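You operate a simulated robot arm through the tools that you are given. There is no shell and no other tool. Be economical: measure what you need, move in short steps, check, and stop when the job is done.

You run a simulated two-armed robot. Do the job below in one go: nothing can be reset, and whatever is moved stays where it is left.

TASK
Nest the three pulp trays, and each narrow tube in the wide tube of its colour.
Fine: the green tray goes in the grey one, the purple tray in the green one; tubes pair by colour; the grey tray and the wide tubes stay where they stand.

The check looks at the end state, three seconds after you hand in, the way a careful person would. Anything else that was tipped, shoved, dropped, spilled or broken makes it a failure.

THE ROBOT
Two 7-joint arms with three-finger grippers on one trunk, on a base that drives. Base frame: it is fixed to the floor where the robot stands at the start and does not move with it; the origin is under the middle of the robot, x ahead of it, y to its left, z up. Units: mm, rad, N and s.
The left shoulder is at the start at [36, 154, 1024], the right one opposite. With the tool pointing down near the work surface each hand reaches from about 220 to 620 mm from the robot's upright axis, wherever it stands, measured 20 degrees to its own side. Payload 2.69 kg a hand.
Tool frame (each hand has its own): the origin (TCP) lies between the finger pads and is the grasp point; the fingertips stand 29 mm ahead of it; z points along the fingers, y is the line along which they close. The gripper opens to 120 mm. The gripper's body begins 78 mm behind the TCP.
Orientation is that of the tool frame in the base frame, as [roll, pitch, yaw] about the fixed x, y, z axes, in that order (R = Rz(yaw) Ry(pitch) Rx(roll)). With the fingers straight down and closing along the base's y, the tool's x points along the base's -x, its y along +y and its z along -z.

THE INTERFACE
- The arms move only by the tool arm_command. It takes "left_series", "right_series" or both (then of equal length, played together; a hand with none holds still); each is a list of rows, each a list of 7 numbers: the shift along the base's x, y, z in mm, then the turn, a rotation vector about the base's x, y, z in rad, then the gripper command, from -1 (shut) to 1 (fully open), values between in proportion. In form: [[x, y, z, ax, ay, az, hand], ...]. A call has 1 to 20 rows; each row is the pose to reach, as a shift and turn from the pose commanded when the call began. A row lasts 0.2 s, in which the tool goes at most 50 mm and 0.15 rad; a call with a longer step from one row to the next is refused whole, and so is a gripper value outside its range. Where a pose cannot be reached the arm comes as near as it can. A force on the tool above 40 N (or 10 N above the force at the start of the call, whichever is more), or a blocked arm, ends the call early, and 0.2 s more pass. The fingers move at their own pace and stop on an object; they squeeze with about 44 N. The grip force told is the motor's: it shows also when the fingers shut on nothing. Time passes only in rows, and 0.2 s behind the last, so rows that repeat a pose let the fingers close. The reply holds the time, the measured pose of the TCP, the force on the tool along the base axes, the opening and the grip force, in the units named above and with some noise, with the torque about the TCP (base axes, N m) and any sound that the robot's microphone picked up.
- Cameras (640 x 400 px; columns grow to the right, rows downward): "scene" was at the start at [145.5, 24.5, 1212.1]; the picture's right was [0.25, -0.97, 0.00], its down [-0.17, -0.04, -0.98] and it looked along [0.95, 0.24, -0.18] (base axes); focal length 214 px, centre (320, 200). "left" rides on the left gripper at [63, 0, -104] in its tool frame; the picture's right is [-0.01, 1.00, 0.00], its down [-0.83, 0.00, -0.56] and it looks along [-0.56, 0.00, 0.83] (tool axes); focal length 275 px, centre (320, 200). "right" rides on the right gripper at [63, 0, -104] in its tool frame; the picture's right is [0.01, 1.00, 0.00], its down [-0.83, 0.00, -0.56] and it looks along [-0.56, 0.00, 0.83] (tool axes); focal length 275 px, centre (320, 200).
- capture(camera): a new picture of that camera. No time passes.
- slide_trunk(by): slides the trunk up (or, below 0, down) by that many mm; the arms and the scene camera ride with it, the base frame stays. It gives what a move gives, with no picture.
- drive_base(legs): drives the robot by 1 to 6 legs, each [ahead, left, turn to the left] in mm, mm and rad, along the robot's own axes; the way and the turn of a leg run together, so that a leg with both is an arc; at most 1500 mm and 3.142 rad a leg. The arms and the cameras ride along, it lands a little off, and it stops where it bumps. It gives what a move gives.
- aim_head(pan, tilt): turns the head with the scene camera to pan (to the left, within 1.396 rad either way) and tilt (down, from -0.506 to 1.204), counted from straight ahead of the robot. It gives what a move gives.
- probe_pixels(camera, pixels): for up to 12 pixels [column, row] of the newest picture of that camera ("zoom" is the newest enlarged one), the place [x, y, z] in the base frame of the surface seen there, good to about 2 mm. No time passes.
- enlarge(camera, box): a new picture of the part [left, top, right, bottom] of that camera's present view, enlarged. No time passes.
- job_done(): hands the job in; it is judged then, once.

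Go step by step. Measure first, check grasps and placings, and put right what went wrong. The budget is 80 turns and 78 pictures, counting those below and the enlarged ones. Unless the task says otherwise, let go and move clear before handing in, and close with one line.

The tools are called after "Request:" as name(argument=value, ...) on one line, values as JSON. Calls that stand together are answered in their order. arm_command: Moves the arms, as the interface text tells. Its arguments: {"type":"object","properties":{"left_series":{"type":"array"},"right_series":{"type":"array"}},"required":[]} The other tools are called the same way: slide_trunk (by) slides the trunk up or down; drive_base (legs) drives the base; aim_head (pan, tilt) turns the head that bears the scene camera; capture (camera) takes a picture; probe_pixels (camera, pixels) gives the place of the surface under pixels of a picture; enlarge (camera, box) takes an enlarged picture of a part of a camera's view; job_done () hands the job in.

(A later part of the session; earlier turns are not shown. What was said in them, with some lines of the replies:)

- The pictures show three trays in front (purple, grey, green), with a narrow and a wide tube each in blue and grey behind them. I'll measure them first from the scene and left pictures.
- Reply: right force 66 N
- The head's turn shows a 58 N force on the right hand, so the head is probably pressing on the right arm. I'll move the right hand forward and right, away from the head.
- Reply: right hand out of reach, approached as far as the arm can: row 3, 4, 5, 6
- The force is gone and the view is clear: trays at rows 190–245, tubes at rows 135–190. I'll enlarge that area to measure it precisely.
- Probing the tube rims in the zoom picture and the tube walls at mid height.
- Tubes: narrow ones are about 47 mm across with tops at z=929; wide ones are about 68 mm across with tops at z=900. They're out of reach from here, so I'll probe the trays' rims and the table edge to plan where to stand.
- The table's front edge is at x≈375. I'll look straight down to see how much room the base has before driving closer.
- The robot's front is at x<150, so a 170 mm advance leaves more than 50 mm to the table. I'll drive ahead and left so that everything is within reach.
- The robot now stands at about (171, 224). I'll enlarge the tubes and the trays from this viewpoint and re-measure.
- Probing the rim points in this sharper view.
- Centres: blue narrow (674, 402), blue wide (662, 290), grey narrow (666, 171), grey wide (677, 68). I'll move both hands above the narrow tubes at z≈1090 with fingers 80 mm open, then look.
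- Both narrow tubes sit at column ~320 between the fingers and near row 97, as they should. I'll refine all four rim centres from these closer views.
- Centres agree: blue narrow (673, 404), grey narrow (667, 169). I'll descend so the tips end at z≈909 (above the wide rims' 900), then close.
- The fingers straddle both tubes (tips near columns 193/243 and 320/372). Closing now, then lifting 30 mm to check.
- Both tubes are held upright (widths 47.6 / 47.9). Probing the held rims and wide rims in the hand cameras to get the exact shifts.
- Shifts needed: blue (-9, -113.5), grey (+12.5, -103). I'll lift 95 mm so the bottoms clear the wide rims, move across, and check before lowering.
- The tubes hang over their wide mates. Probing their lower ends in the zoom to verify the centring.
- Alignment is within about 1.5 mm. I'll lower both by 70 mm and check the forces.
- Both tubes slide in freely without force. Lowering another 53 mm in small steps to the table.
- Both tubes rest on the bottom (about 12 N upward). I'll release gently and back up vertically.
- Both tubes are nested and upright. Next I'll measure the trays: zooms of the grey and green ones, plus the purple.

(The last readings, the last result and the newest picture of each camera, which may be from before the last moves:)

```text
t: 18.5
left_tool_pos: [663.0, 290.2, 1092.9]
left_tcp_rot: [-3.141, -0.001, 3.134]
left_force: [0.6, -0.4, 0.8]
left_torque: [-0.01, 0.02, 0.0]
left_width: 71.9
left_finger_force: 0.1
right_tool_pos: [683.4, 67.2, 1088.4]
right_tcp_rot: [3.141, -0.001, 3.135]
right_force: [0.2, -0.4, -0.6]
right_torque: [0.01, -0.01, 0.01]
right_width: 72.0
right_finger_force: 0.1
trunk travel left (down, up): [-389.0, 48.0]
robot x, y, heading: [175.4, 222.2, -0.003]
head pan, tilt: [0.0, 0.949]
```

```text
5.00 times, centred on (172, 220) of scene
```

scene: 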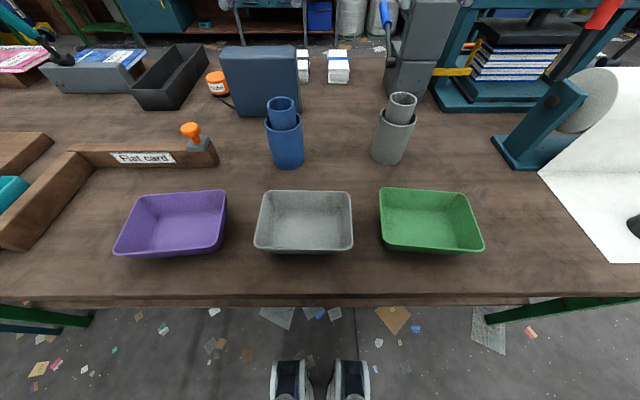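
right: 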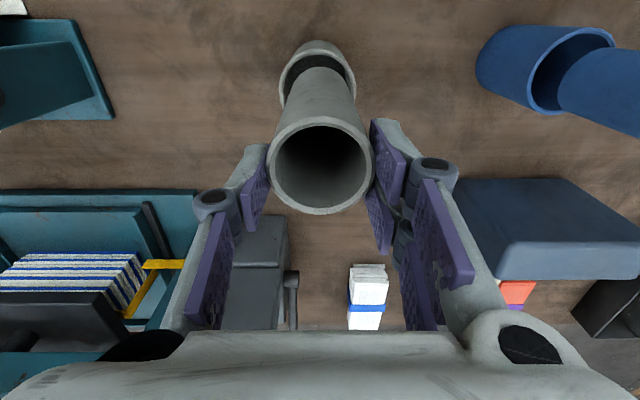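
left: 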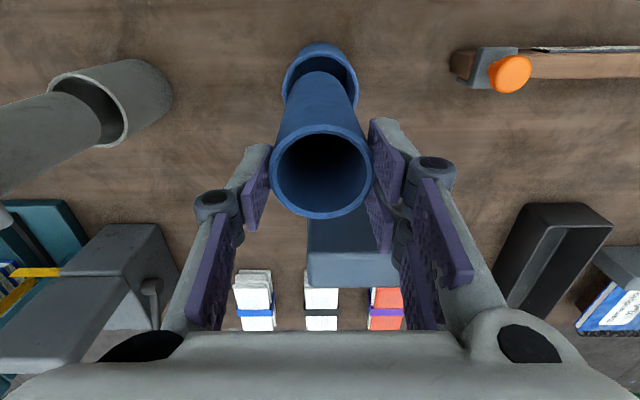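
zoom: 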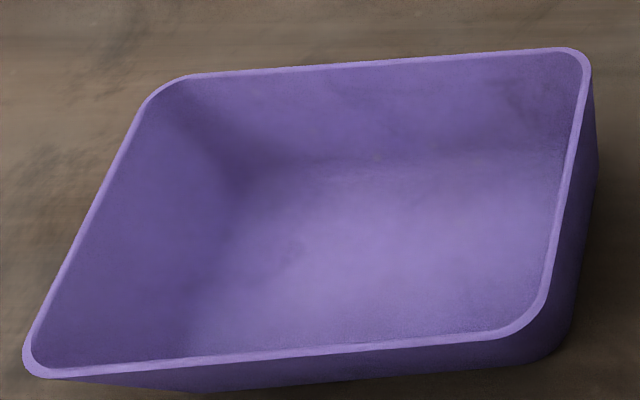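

The green tray is turned about -0.106 rad, the walls slope about 16°, and all rims are at z≈849. Now probing the purple tray, then grey once more for its yaw.

Request:
probe_pixels(camera="zoom", pixels=[[130, 130], [60, 280], [588, 80], [556, 250], [250, 70], [500, 53], [130, 366], [420, 345], [100, 200], [574, 160], [400, 230], [180, 250]])

Request:
enlarge(camera="scene", box=[244, 180, 372, 260])

Request:
probe_pixels(camera="zoom", pixels=[[96, 95], [57, 280], [530, 110], [544, 280], [160, 52], [480, 57], [120, 338], [480, 347], [92, 115], [62, 260], [532, 130], [543, 260]])

```text
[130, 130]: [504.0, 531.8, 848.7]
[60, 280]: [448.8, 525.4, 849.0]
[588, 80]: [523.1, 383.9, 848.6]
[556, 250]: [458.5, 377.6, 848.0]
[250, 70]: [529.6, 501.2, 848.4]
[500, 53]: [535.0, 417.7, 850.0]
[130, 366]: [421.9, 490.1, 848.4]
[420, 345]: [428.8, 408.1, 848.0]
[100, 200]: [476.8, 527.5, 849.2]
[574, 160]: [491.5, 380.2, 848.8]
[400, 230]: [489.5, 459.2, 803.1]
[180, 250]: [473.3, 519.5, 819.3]
```

```text
5.00 times, centred on (308, 220) of scene
```

zoom: 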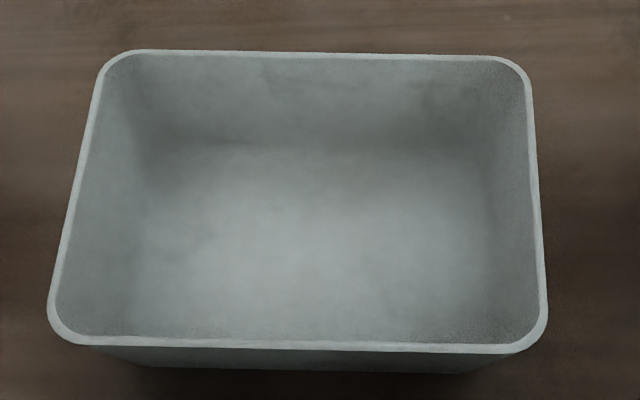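

```text
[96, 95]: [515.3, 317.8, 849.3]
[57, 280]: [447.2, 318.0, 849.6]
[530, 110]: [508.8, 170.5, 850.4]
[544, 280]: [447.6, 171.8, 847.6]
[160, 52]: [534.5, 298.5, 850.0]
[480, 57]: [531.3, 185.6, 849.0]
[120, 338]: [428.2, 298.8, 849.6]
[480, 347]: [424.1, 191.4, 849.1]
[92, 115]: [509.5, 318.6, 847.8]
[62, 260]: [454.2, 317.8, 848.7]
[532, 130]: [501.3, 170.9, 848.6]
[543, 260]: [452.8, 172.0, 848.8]
```

Tray centres and yaws: grey (480, 245, -0.02), green (480.5, 48.5, -0.106), purple (479, 454, +0.09). I'll bring the right hand, tilted 0.28 rad to follow the wall, above the middle of green's right wall, and move the left hand aside.

Request:
arm_command(right_series=[[-30, -17, -5, 0.04, -0.002, -0.015, -0.33], [-60, -34, -20, 0.08, -0.004, -0.03, -0.33], [-90, -51, -40, 0.12, -0.006, -0.045, -0.33], [-120, -68, -65, 0.16, -0.008, -0.06, -0.33], [-150, -85, -90, 0.2, -0.01, -0.075, -0.33], [-180, -102, -118, 0.24, -0.012, -0.09, -0.33], [-210, -119, -144, 0.28, -0.015, -0.1, -0.33], [-210, -119, -144, 0.28, -0.015, -0.1, -0.33]], left_series=[[-8, 30, 0, 0, 0, 0, -0.33], [-16, 60, 0, 0, 0, 0, -0.33], [-24, 90, 0, 0, 0, 0, -0.33], [-32, 120, 0, 0, 0, 0, -0.33], [-40, 150, 0, 0, 0, 0, -0.33], [-48, 180, 0, 0, 0, 0, -0.33], [-56, 210, 0, 0, 0, 0, -0.33], [-60, 240, 0, 0, 0, 0, -0.33]])

Request:
capture(camera="scene")

Request:
capture(camera="right")

```text
t: 20.3
left_tool_pos: [604.8, 532.0, 1091.5]
left_tcp_rot: [3.141, 0.002, 3.135]
left_force: [0.5, 1.1, 0.1]
left_torque: [0.0, 0.03, 0.01]
left_width: 40.4
left_finger_force: 0.0
right_tool_pos: [474.8, -52.5, 944.7]
right_tcp_rot: [2.86, 0.003, 3.035]
right_force: [0.0, 0.0, 0.5]
right_torque: [0.01, 0.05, -0.01]
right_width: 40.1
right_finger_force: 0.1
trunk travel left (down, up): [-389.0, 48.0]
robot x, y, heading: [174.8, 224.1, -0.002]
head pan, tilt: [0.0, 0.949]
```

```text
43 pictures are left
```

scene: 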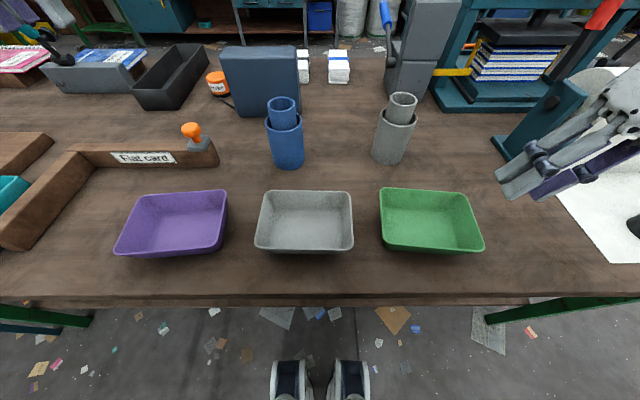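

```text
42 pictures are left
```

right: 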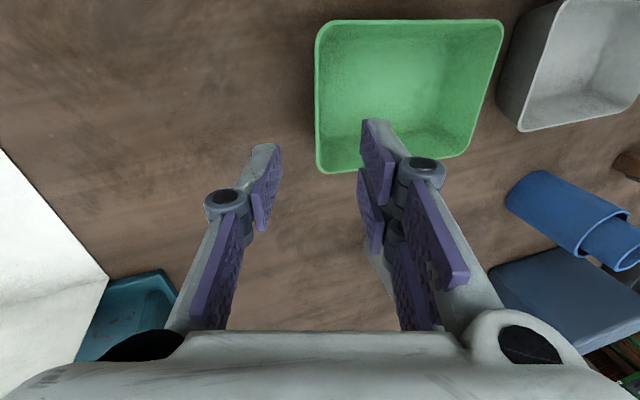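

The green right wall shows vertical at column ~319, centred between the fingers. I'll descend along the tool axis to put the tips about 10 mm below the rim.

Request:
arm_command(right_series=[[-0.5, 6, -20, 0, 0, 0, -0.33], [-1, 12, -41, 0, 0, 0, -0.33], [-1, 17, -60, 0, 0, 0, -0.33], [-1, 20, -70, 0, 0, 0, -0.33], [-1, 22, -77, 0, 0, 0, -0.33], [-1, 22, -77, 0, 0, 0, -0.33]])

Request:
capture(camera="right")

Request:
enlarge(camera="scene", box=[368, 150, 528, 250])

```text
t: 21.7
left_tool_pos: [603.8, 531.3, 1092.3]
left_tcp_rot: [3.141, 0.001, 3.134]
left_force: [0.5, 0.3, 0.2]
left_torque: [-0.03, 0.01, 0.0]
left_width: 40.4
left_finger_force: 0.0
right_tool_pos: [472.7, -30.6, 866.7]
right_tcp_rot: [2.86, 0.0, 3.036]
right_force: [0.0, 0.5, 0.5]
right_torque: [-0.01, 0.0, -0.01]
right_width: 40.2
right_finger_force: 0.2
trunk travel left (down, up): [-389.0, 48.0]
robot x, y, heading: [174.6, 223.7, -0.003]
head pan, tilt: [0.0, 0.949]
```

```text
41 pictures are left
```

right: 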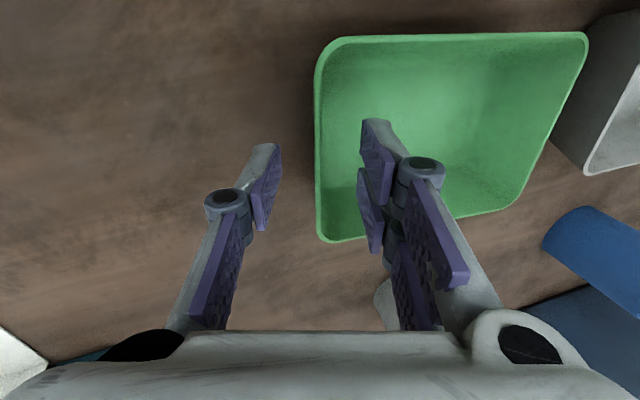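

```text
4.00 times, centred on (448, 200) of scene
```

zoom: 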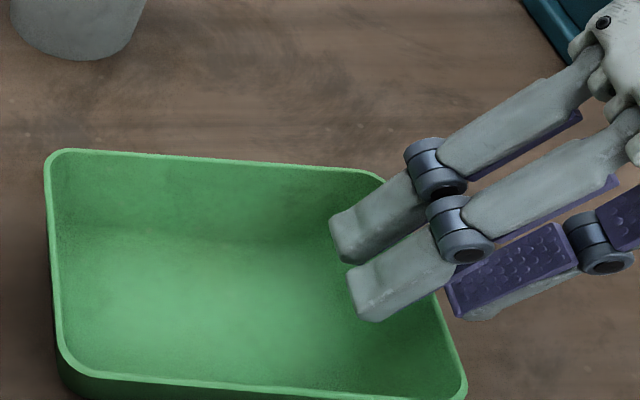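

The wall (column ~318) stands between the fingers, and the inner one is inside the tray. I'll close and lift 20 mm.

Request:
arm_command(right_series=[[0, 0, 0, 0, 0, 0, -0.6], [0, 0, 0, 0, 0, 0, -0.8], [0, 0, 0, 0, 0, 0, -1], [0, 0, 0, 0, 0, 0, -1], [0, 0, 5, 0, 0, 0, -1], [0, 0, 12, 0, 0, 0, -1], [0, 0, 20, 0, 0, 0, -1]])

Request:
capture(camera="right")

Request:
capture(camera="scene")

```text
t: 23.3
left_tool_pos: [603.7, 530.5, 1091.3]
left_tcp_rot: [3.14, 0.0, 3.135]
left_force: [0.5, -0.1, -0.7]
left_torque: [0.03, 0.01, -0.05]
left_width: 40.2
left_finger_force: 0.0
right_tool_pos: [472.9, -29.5, 887.7]
right_tcp_rot: [2.86, 0.001, 3.035]
right_force: [-0.2, 0.5, 0.5]
right_torque: [-0.01, 0.01, 0.03]
right_width: 6.0
right_finger_force: 31.4
trunk travel left (down, up): [-389.0, 48.0]
robot x, y, heading: [173.2, 221.8, -0.005]
head pan, tilt: [0.0, 0.949]
```

```text
39 pictures are left
```

right: 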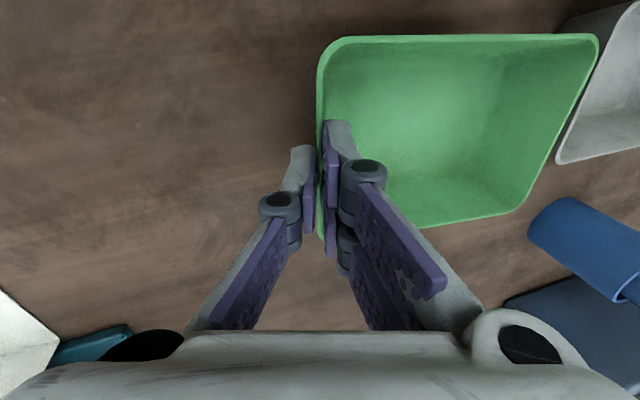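

```text
38 pictures are left
```

scene: 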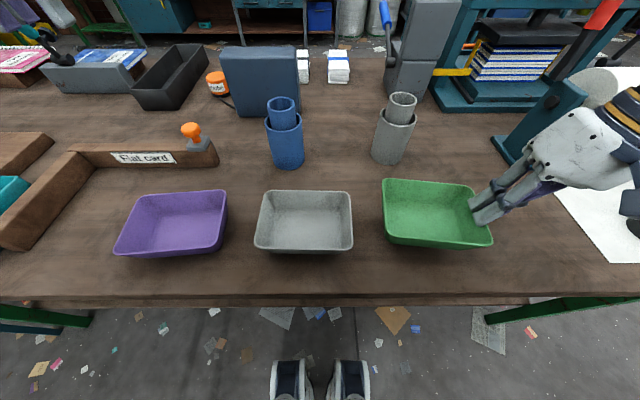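

The tray is held (width 6, grip 31 N) and lifted. Checking its levelness by probing the rim in the scene picture.

Request:
probe_pixels(camera="scene", pixels=[[384, 190], [387, 228], [420, 181], [455, 184], [420, 243], [470, 247], [488, 238]])

```text
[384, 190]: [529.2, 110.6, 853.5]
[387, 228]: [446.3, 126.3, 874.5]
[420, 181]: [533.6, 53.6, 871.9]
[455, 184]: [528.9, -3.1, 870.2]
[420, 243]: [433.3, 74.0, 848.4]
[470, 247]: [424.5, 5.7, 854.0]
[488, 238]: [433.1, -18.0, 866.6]
```

The tray is level within about 4 mm. I'll lift 60 mm more and carry it over the grey tray (+5.5, +195.7, yaw +0.086).

Request:
arm_command(right_series=[[0, 0, 20, 0, 0, 0, -1], [0, 0, 40, 0, 0, 0, -1], [0, 0, 60, 0, 0, 0, -1], [1, 35, 60, 0, 0, 0.02, -1], [2, 70, 60, 0, 0, 0.04, -1], [3, 105, 60, 0, 0, 0.06, -1], [4, 140, 60, 0, 0, 0.08, -1], [5, 170, 60, 0, 0, 0.086, -1], [5.5, 195, 60, 0, 0, 0.086, -1], [5.5, 195, 60, 0, 0, 0.086, -1]])

Request:
capture(camera="scene")

Request:
capture(camera="right")

```text
t: 25.5
left_tool_pos: [602.9, 530.7, 1091.5]
left_tcp_rot: [-3.141, 0.0, 3.134]
left_force: [0.2, -0.2, 0.0]
left_torque: [0.02, 0.02, 0.02]
left_width: 40.5
left_finger_force: 0.2
right_tool_pos: [477.8, 163.6, 948.0]
right_tcp_rot: [2.861, 0.0, 3.121]
right_force: [0.3, 0.3, 0.3]
right_torque: [-0.04, 0.0, 0.01]
right_width: 5.8
right_finger_force: 30.7
trunk travel left (down, up): [-389.0, 48.0]
robot x, y, heading: [171.9, 224.4, -0.004]
head pan, tilt: [0.0, 0.949]
```

```text
37 pictures are left
```

scene: 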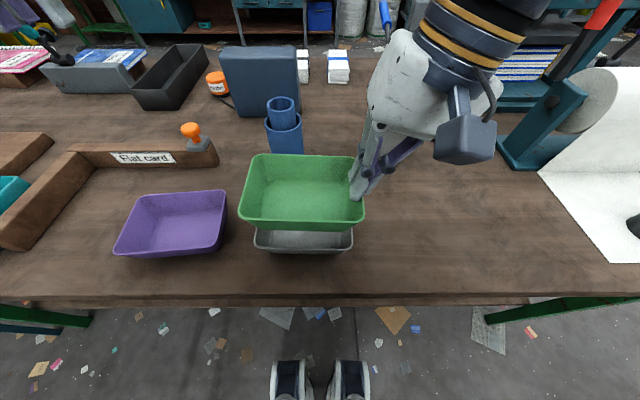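

```text
36 pictures are left
```

right: 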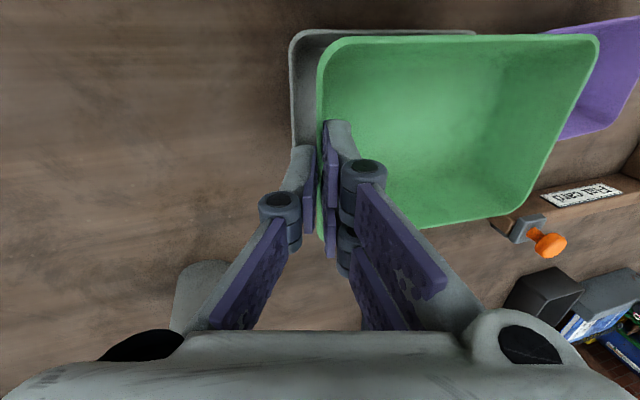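

Probing the green tray's rim in the scene to compare its centre with the grey tray's.

Request:
enlarge(camera="scene", box=[224, 140, 384, 240])

Request:
probe_pixels(camera="scene", pixels=[[247, 175], [240, 210], [290, 155], [340, 156], [280, 229], [330, 230], [363, 215]])

```text
4.00 times, centred on (304, 190) of scene
```

zoom: 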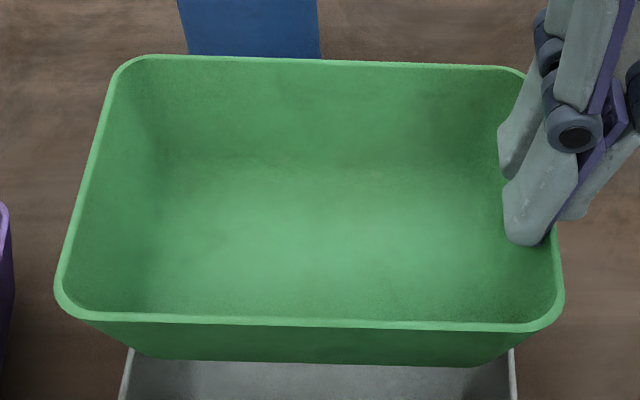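

```text
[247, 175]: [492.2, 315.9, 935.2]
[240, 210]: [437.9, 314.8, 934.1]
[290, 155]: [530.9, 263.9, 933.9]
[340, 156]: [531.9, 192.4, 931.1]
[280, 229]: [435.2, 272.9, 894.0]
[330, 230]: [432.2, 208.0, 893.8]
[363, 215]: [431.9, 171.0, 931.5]
```

Request:
probe_pixels(camera="zoom", pixels=[[99, 130], [80, 200], [66, 260], [200, 58], [350, 64], [480, 68], [150, 316], [300, 321], [480, 327], [558, 270], [556, 250]])

```text
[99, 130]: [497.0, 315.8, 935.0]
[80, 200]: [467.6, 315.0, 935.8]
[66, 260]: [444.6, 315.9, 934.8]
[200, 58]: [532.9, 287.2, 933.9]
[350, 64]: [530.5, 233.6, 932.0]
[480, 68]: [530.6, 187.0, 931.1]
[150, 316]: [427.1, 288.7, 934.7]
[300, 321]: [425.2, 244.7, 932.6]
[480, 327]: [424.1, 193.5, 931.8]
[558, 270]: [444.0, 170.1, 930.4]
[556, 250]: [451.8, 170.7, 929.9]
```

Green needs (+1.3, +1.7), yaw matches, and a slight -0.03 rad roll levels it. Lowering 50 mm, then checking.

Request:
arm_command(right_series=[[1.3, 1.7, -5, -0.03, 0, 0, -1], [1.3, 1.7, -20, -0.03, 0, 0, -1], [1.3, 1.7, -35, -0.03, 0, 0, -1], [1.3, 1.7, -45, -0.03, 0, 0, -1], [1.3, 1.7, -50, -0.03, 0, 0, -1]])

Request:
enlarge(camera="scene", box=[224, 160, 384, 260])

```text
t: 26.7
left_tool_pos: [604.7, 531.5, 1091.5]
left_tcp_rot: [3.14, -0.001, 3.135]
left_force: [0.5, -0.6, -0.8]
left_torque: [0.0, 0.04, 0.02]
left_width: 40.1
left_finger_force: 0.1
right_tool_pos: [479.1, 165.0, 897.1]
right_tcp_rot: [2.889, 0.0, 3.121]
right_force: [1.0, 0.1, -0.7]
right_torque: [0.01, -0.02, -0.02]
right_width: 6.0
right_finger_force: 31.1
trunk travel left (down, up): [-389.0, 48.0]
robot x, y, heading: [172.8, 218.1, -0.008]
head pan, tilt: [0.0, 0.949]
```

```text
4.00 times, centred on (304, 210) of scene
```

zoom: 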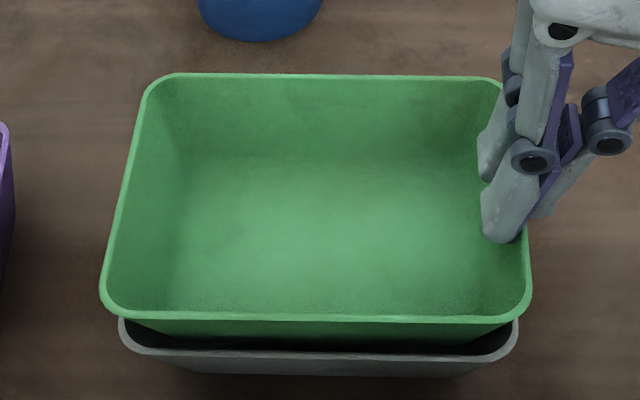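

The green tray is well centred in the grey one. I'll lower in small steps until contact.

Request:
arm_command(right_series=[[0, 0, -4, 0, 0, 0, -1], [0, 0, -7, 0, 0, 0, -1], [0, 0, -9, 0, 0, 0, -1], [0, 0, -11, 0, 0, 0, -1], [0, 0, -13, 0, 0, 0, -1]])

Request:
enlarge(camera="scene", box=[224, 160, 384, 260])

Request:
capture(camera="right")

```text
t: 27.9
left_tool_pos: [602.9, 531.9, 1091.6]
left_tcp_rot: [3.14, 0.0, 3.136]
left_force: [0.6, 0.1, 0.0]
left_torque: [0.0, 0.02, -0.01]
left_width: 40.1
left_finger_force: 0.0
right_tool_pos: [478.5, 165.1, 884.7]
right_tcp_rot: [2.889, -0.001, 3.122]
right_force: [-0.5, -0.8, 0.1]
right_torque: [0.0, 0.0, 0.01]
right_width: 6.2
right_finger_force: 31.1
trunk travel left (down, up): [-389.0, 48.0]
robot x, y, heading: [173.3, 219.5, -0.004]
head pan, tilt: [0.0, 0.949]
```

```text
4.00 times, centred on (304, 210) of scene
```

zoom: 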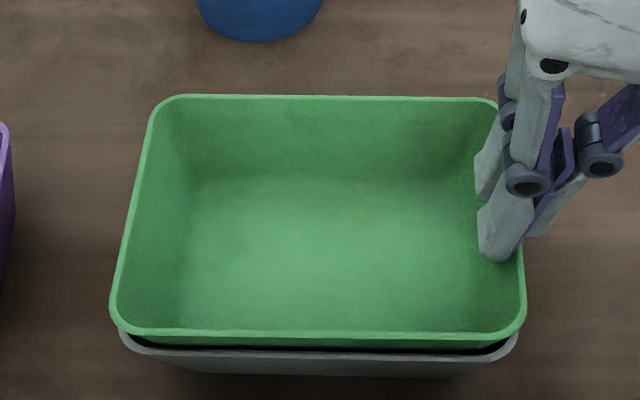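

```text
32 pictures are left
```

right: 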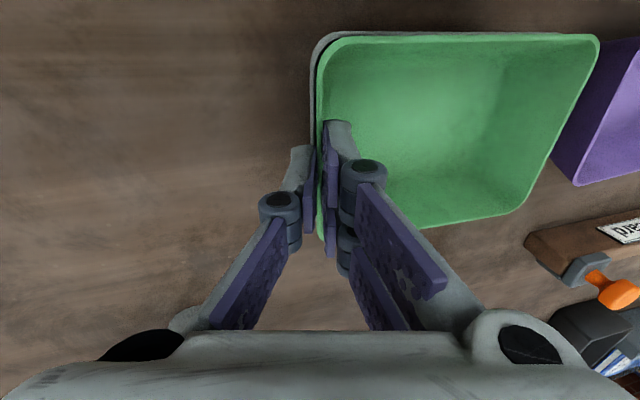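

Rim is at about z 868 with still no contact. Continuing in 1.5 mm steps.

Request:
arm_command(right_series=[[0, 0, -1.5, 0, 0, 0, -1], [0, 0, -3, 0, 0, 0, -1], [0, 0, -4.5, 0, 0, 0, -1], [0, 0, -6, 0, 0, 0, -1], [0, 0, -7, 0, 0, 0, -1]])

Request:
enlarge(camera="scene", box=[224, 160, 384, 260])

```text
t: 29.1
left_tool_pos: [603.8, 531.0, 1091.6]
left_tcp_rot: [3.141, 0.001, 3.134]
left_force: [0.4, -0.3, -0.6]
left_torque: [-0.03, 0.0, 0.01]
left_width: 39.9
left_finger_force: 0.0
right_tool_pos: [478.6, 165.8, 878.7]
right_tcp_rot: [2.888, 0.004, 3.12]
right_force: [1.6, -5.0, 20.6]
right_torque: [0.02, 0.09, 0.01]
right_width: 6.1
right_finger_force: 31.2
trunk travel left (down, up): [-389.0, 48.0]
robot x, y, heading: [172.6, 217.3, -0.009]
head pan, tilt: [0.0, 0.949]
```

```text
4.00 times, centred on (304, 210) of scene
```

zoom: 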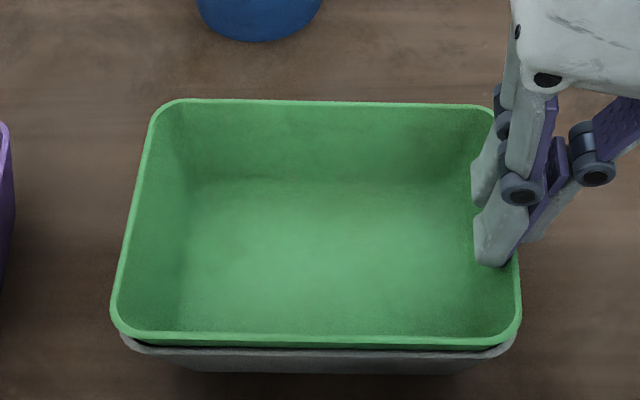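

Contact at 20 N with the rim at about 863. I'll ease up 2 mm, open the fingers, and withdraw along the tool axis.

Request:
arm_command(right_series=[[0, 0, 1, 0, 0, 0, -1], [0, 0, 2, 0, 0, 0, -1], [0, 0, 2, 0, 0, 0, -0.85], [0, 0, 2, 0, 0, 0, -0.7], [0, 0, 2, 0, 0, 0, -0.6], [0, -2, 10, 0, 0, 0, -0.6], [0, -7, 30, 0, 0, 0, -0.6], [0, -17, 70, 0, 0, 0, -0.6], [0, -27, 110, 0, 0, 0, -0.6]])

Request:
capture(camera="scene")

Request:
enlarge(camera="scene", box=[224, 160, 384, 260])

```text
t: 31.1
left_tool_pos: [603.9, 531.6, 1091.9]
left_tcp_rot: [3.141, 0.0, 3.134]
left_force: [-1.0, 0.3, -0.5]
left_torque: [-0.01, -0.02, 0.0]
left_width: 40.0
left_finger_force: 0.0
right_tool_pos: [478.2, 137.3, 989.7]
right_tcp_rot: [2.889, 0.001, 3.121]
right_force: [-0.7, 0.7, -1.1]
right_torque: [0.0, -0.01, -0.04]
right_width: 23.7
right_finger_force: 0.0
trunk travel left (down, up): [-389.0, 48.0]
robot x, y, heading: [175.5, 221.6, -0.008]
head pan, tilt: [0.0, 0.949]
```

```text
30 pictures are left
```

scene: 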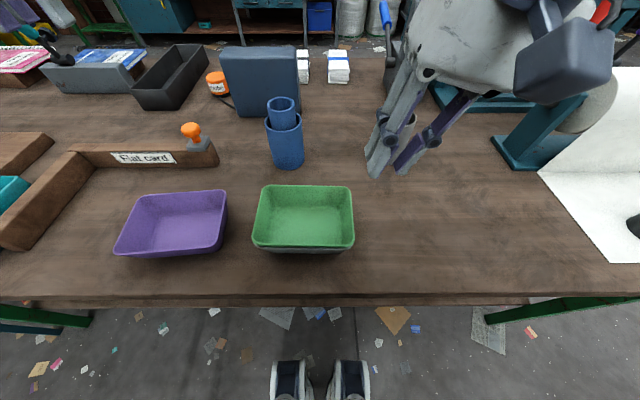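

```text
4.00 times, centred on (304, 210) of scene
```

zoom: 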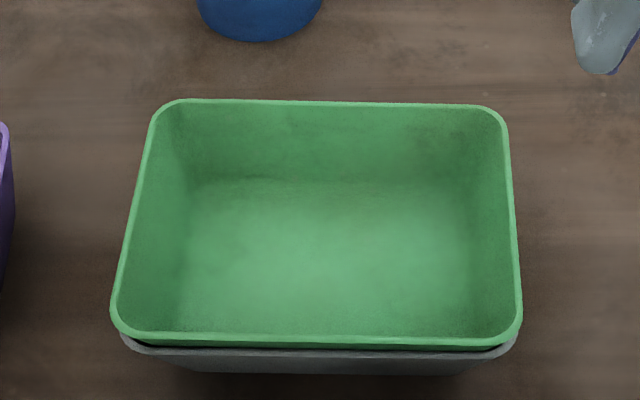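

The green tray sits in the grey one. Probing its rim heights and the grey rim position.

Request:
probe_pixels(camera="zoom", pixels=[[146, 150], [122, 260], [250, 103], [420, 106], [170, 338], [460, 342], [508, 170], [515, 270], [300, 240], [480, 352], [150, 347], [310, 350]])

```text
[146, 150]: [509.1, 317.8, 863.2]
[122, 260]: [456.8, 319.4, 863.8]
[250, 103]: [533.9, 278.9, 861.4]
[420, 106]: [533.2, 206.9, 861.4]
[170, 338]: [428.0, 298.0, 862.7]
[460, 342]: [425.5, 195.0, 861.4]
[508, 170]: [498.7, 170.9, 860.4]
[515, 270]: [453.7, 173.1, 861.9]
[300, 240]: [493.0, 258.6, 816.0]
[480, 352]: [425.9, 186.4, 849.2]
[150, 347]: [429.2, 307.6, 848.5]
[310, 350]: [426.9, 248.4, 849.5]
```

Green's rim is level at ~862, 13 mm above grey's 849, so it is nested and grey has not moved. Before using the left hand on purple's left wall, I'll probe the wooden piece and other things to its left.

Request:
probe_pixels(camera="scene", pixels=[[75, 165], [40, 230], [25, 210], [90, 175], [8, 190], [60, 205], [120, 148], [30, 150]])

```text
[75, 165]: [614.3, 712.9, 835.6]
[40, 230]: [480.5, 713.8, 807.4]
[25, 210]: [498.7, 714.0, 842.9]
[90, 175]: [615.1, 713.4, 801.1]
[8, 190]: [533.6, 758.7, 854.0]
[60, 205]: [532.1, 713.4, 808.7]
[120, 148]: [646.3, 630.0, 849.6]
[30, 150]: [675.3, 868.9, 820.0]
```

Everything else is well clear (y≥713). Moving the left hand, tilted -0.28 rad, above purple's left wall, and the right hand out of the way.

Request:
arm_command(left_series=[[-22, 4, -10, -0.04, -0.002, 0.014, -0.33], [-44, 8, -30, -0.09, -0.004, 0.03, -0.33], [-66, 12, -60, -0.14, -0.006, 0.048, -0.33], [-88, 16, -90, -0.19, -0.008, 0.064, -0.33], [-110, 20, -120, -0.24, -0.01, 0.08, -0.33], [-132.5, 23.6, -147.5, -0.28, -0.0126, 0.096, -0.33], [-132.5, 23.6, -147.5, -0.28, -0.0126, 0.096, -0.33]], right_series=[[0, -30, 10, 0, 0, 0, -0.33], [0, -65, 20, 0, 0, 0, -0.33], [0, -100, 30, 0, 0, 0, -0.33], [0, -135, 40, 0, 0, 0, -0.33], [0, -170, 50, 0, 0, 0, -0.33], [0, -200, 60, 0, 0, 0, -0.33], [0, -230, 60, 0, 0, 0, -0.33]])

Request:
capture(camera="left")

Request:
capture(camera="scene")

```text
t: 32.7
left_tool_pos: [471.7, 553.3, 942.2]
left_tcp_rot: [-2.864, 0.001, -3.051]
left_force: [0.7, -0.8, 0.0]
left_torque: [0.0, 0.01, 0.0]
left_width: 40.3
left_finger_force: 0.0
right_tool_pos: [481.3, -91.5, 1048.1]
right_tcp_rot: [2.89, 0.0, 3.122]
right_force: [0.1, -0.8, -0.3]
right_torque: [-0.01, -0.01, -0.01]
right_width: 40.2
right_finger_force: 0.1
trunk travel left (down, up): [-389.0, 48.0]
robot x, y, heading: [172.3, 221.8, -0.007]
head pan, tilt: [0.0, 0.949]
```

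```text
28 pictures are left
```

left: 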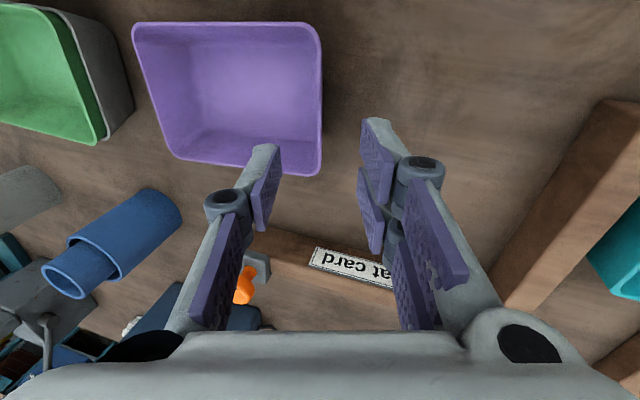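

```text
27 pictures are left
```

scene: 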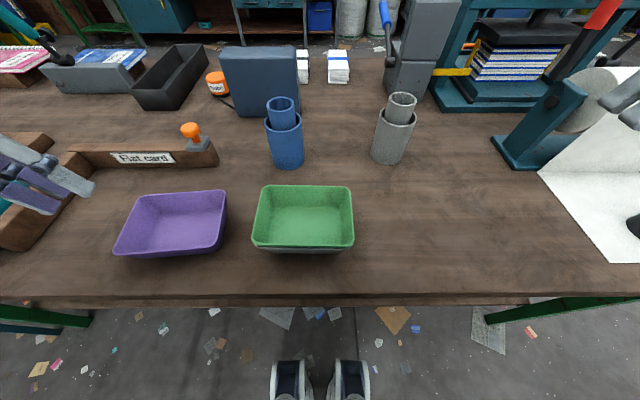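

Purple's left wall is at column ~320, centred and parallel. Descending along the tool axis and closing.

Request:
arm_command(left_series=[[0, -6, -20, 0, 0, 0, -0.33], [0, -12, -41, 0, 0, 0, -0.33], [0, -17, -60, 0, 0, 0, -0.33], [0, -19.5, -70, 0, 0, 0, -0.33], [0, -21, -76, 0, 0, 0, -0.33], [0, -21, -76, 0, 0, 0, -0.33], [0, -21, -76, 0, 0, 0, -0.6], [0, -21, -76, 0, 0, 0, -0.8], [0, -21, -76, 0, 0, 0, -1], [0, -21, -76, 0, 0, 0, -1], [0, -21, -71, 0, 0, 0, -1], [0, -21, -64, 0, 0, 0, -1], [0, -21, -56, 0, 0, 0, -1]])

Request:
capture(camera="left")

Request:
enlarge(camera="scene", box=[84, 160, 244, 260])

```text
t: 35.5
left_tool_pos: [473.6, 533.4, 885.6]
left_tcp_rot: [-2.862, 0.003, -3.05]
left_force: [-0.1, -0.4, -0.6]
left_torque: [0.02, 0.01, 0.0]
left_width: 6.3
left_finger_force: 31.5
right_tool_pos: [480.8, -92.4, 1047.7]
right_tcp_rot: [2.89, 0.002, 3.12]
right_force: [0.7, -0.6, 0.4]
right_torque: [-0.02, -0.03, -0.02]
right_width: 40.7
right_finger_force: 0.0
trunk travel left (down, up): [-389.0, 48.0]
robot x, y, heading: [176.1, 224.7, -0.011]
head pan, tilt: [0.0, 0.949]
```

```text
26 pictures are left
```

left: 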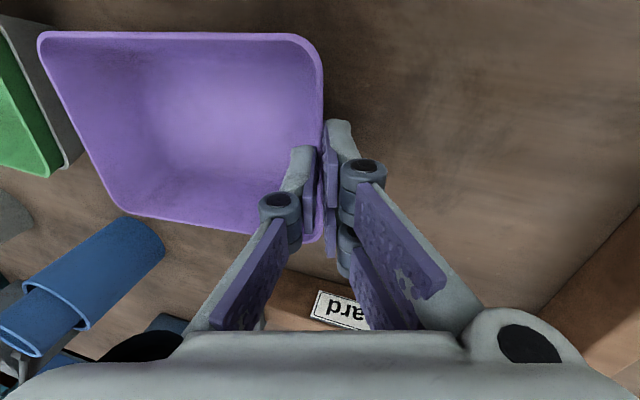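

```text
4.00 times, centred on (164, 210) of scene
```

zoom: 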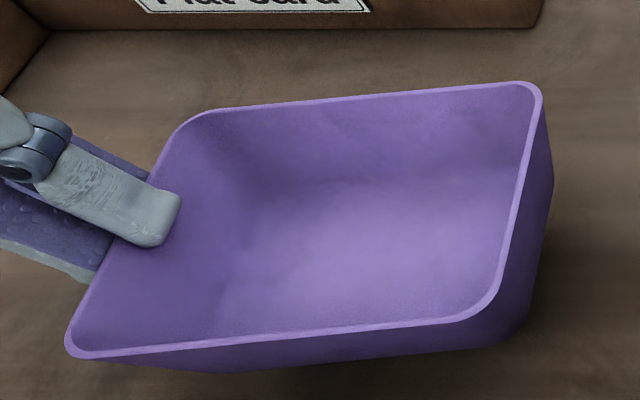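

Purple is held (6.3 mm, 31 N). Lifting 80 mm more and carrying it over the stack (+9.6, -208.6, yaw -0.11).

Request:
arm_command(left_series=[[0, 0, 20, 0, 0, 0, -1], [0, 0, 45, 0, 0, 0, -1], [0, 0, 70, 0, 0, 0, -1], [0, 0, 80, 0, 0, 0, -1], [1.5, -35, 80, 0, 0, -0.02, -1], [3, -70, 80, 0, 0, -0.04, -1], [4.5, -105, 80, 0, 0, -0.06, -1], [6, -140, 80, 0, 0, -0.08, -1], [8, -175, 80, 0, 0, -0.1, -1], [9.6, -208, 80, 0, 0, -0.11, -1], [9.6, -208, 80, 0, 0, -0.11, -1]])

Request:
capture(camera="scene")

Request:
enlarge(camera="scene", box=[224, 130, 384, 230])

```text
t: 37.9
left_tool_pos: [482.9, 325.1, 965.5]
left_tcp_rot: [-2.862, 0.002, 3.124]
left_force: [0.3, 0.4, -1.5]
left_torque: [0.05, -0.03, -0.01]
left_width: 6.0
left_finger_force: 31.3
right_tool_pos: [480.5, -91.8, 1047.9]
right_tcp_rot: [2.888, 0.001, 3.121]
right_force: [-0.4, -0.5, -0.3]
right_torque: [0.02, -0.04, -0.03]
right_width: 40.1
right_finger_force: 0.1
trunk travel left (down, up): [-389.0, 48.0]
robot x, y, heading: [169.2, 224.8, -0.002]
head pan, tilt: [0.0, 0.949]
```

```text
24 pictures are left
```

scene: 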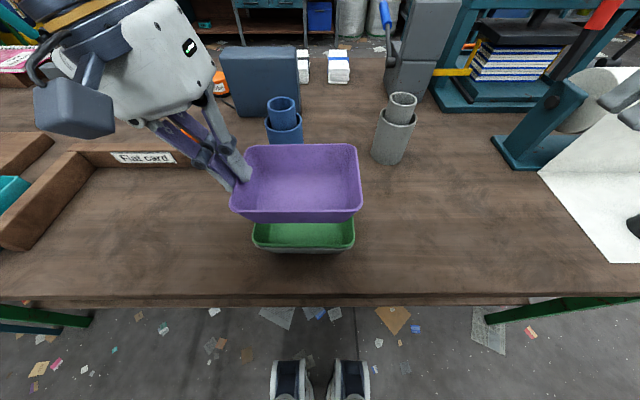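

```text
4.00 times, centred on (304, 180) of scene
```

zoom: 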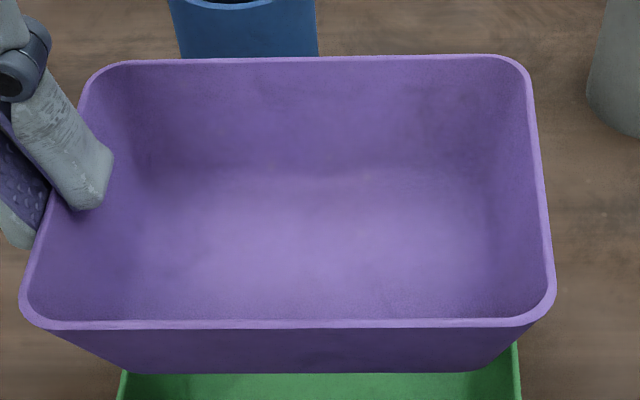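

Request:
probe_pixels(camera="zoom", pixels=[[28, 265], [35, 245], [150, 64], [300, 61], [470, 58], [90, 325], [300, 325], [500, 322], [536, 150], [548, 240], [552, 270]])

```text
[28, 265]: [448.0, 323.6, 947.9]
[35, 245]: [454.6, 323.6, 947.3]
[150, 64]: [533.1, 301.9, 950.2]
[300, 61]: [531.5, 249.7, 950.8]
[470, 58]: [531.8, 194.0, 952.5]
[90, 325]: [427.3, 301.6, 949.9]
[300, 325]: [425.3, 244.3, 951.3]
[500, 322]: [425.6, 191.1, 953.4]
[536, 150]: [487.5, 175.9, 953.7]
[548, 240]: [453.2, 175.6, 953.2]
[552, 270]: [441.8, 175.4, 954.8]
```

Purple needs (+1.3, -4.5) and +0.035 roll to level. Lowering 55 mm with that correction.

Request:
arm_command(left_series=[[1.3, -4.5, -2, 0.03, 0, -0.01, -1], [1.3, -4.5, -15, 0.035, 0, -0.01, -1], [1.3, -4.5, -30, 0.035, 0, -0.01, -1], [1.3, -4.5, -45, 0.035, 0, -0.01, -1], [1.3, -4.5, -55, 0.035, 0, -0.01, -1]])

Request:
enlarge(camera="scene", box=[224, 160, 384, 260])

```text
t: 39.1
left_tool_pos: [483.8, 320.7, 911.2]
left_tcp_rot: [-2.897, -0.001, 3.113]
left_force: [-0.1, -0.3, -0.6]
left_torque: [0.05, 0.01, -0.01]
left_width: 6.2
left_finger_force: 31.2
right_tool_pos: [479.9, -91.4, 1048.1]
right_tcp_rot: [2.89, 0.0, 3.12]
right_force: [0.1, 0.2, 0.1]
right_torque: [0.01, 0.0, 0.01]
right_width: 40.2
right_finger_force: 0.1
trunk travel left (down, up): [-389.0, 48.0]
robot x, y, heading: [173.2, 222.8, -0.005]
head pan, tilt: [0.0, 0.949]
```

```text
4.00 times, centred on (304, 210) of scene
```

zoom: 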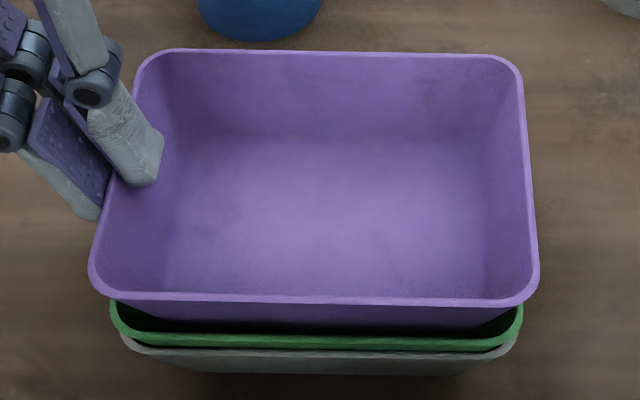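

Centred over green (columns 90–540 vs 110–522). Lowering 12 mm, then in 1.5 mm steps.

Request:
arm_command(left_series=[[0, 0, -5, 0, 0, 0, -1], [0, 0, -9, 0, 0, 0, -1], [0, 0, -12, 0, 0, 0, -1], [0, 0, -14, 0, 0, 0, -1], [0, 0, -15.5, 0, 0, 0, -1], [0, 0, -17, 0, 0, 0, -1], [0, 0, -18.5, 0, 0, 0, -1], [0, 0, -20, 0, 0, 0, -1]])

Request:
enlarge(camera="scene", box=[224, 160, 384, 260])

```text
t: 40.9
left_tool_pos: [483.8, 321.9, 891.0]
left_tcp_rot: [-2.895, 0.002, 3.11]
left_force: [2.2, 2.0, 5.3]
left_torque: [-0.04, -0.01, 0.08]
left_width: 6.0
left_finger_force: 31.0
right_tool_pos: [480.3, -91.0, 1049.4]
right_tcp_rot: [2.891, 0.001, 3.121]
right_force: [-0.4, -0.1, 0.1]
right_torque: [0.04, 0.0, 0.0]
right_width: 39.8
right_finger_force: 0.0
trunk travel left (down, up): [-389.0, 48.0]
robot x, y, heading: [173.3, 223.4, -0.004]
head pan, tilt: [0.0, 0.949]
```

```text
4.00 times, centred on (304, 210) of scene
```

zoom: 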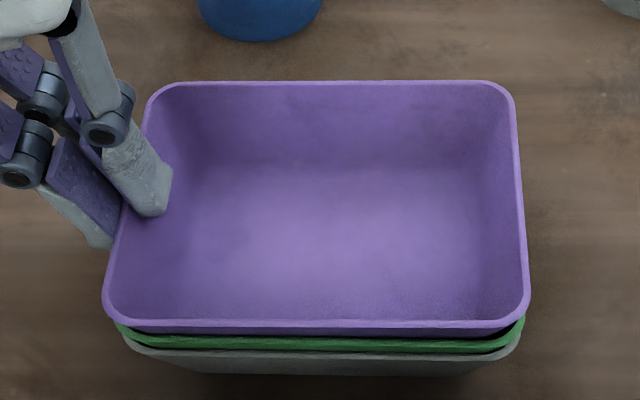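

Contact begun (5 N), rim near 875. Releasing and withdrawing along the tool axis.

Request:
arm_command(left_series=[[0, 0, 1, 0, 0, 0, -1], [0, 0, 1.5, 0, 0, 0, -0.85], [0, 0, 1.5, 0, 0, 0, -0.7], [0, 0, 1.5, 0, 0, 0, -0.6], [0, 2, 10, 0, 0, 0, -0.6], [0, 7, 30, 0, 0, 0, -0.6], [0, 17, 70, 0, 0, 0, -0.6], [0, 35, 110, 0, 0, 0, -0.6], [0, 75, 130, 0, 0, 0, -0.6], [0, 120, 130, 0, 0, 0, -0.6]])

Request:
capture(camera="scene")

Request:
enlarge(camera="scene", box=[224, 160, 384, 260])

Request:
probe_pixels(camera="zoom", pixels=[[140, 150], [112, 260], [250, 83], [420, 82], [170, 325], [460, 328], [517, 170], [524, 260], [300, 345], [480, 352], [150, 349], [310, 355]])

```text
t: 43.1
left_tool_pos: [482.3, 444.2, 1023.7]
left_tcp_rot: [-2.898, 0.0, 3.112]
left_force: [0.6, 0.0, 0.4]
left_torque: [-0.01, 0.0, 0.01]
left_width: 24.1
left_finger_force: 0.1
right_tool_pos: [479.8, -91.1, 1047.8]
right_tcp_rot: [2.892, 0.001, 3.119]
right_force: [0.4, 0.7, 0.9]
right_torque: [-0.01, 0.01, 0.01]
right_width: 39.9
right_finger_force: 0.1
trunk travel left (down, up): [-389.0, 48.0]
robot x, y, heading: [172.1, 220.5, -0.01]
head pan, tilt: [0.0, 0.949]
```

```text
20 pictures are left
```

scene: 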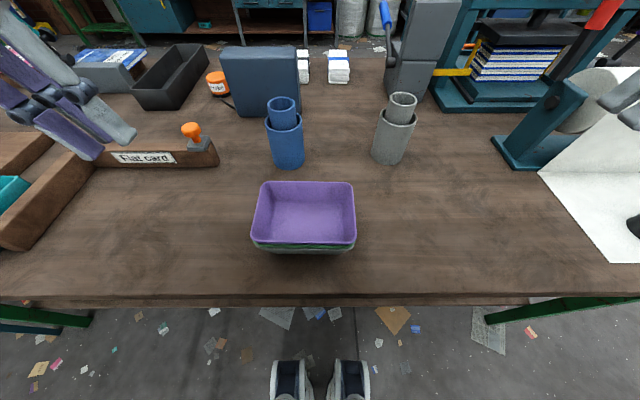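

```text
4.00 times, centred on (304, 210) of scene
```

zoom: 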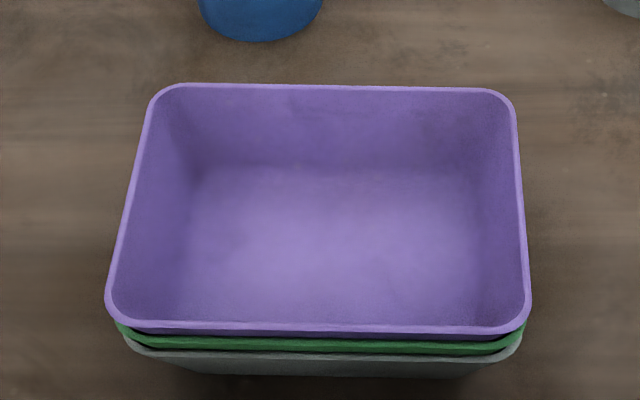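

```text
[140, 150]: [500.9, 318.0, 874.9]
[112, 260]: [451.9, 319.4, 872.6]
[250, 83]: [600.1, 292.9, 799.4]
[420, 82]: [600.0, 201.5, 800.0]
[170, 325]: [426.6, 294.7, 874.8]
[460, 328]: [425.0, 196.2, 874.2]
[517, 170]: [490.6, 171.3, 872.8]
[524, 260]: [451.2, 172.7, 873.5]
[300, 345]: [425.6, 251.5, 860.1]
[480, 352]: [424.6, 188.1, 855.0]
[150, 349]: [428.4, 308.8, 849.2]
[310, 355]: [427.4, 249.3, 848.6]
```

The purple rim is level at z≈874, green is at ~861 and grey at 849 in its original place. Both tubes are nested upright and both hands are clear, so I'm handing in.

Request:
job_done()

```text
The job is handed in.
```

The job is handed in: green is nested in grey and purple in green, and each narrow tube is upright in the wide tube of its colour. The grey tray and the wide tubes are where they stood.
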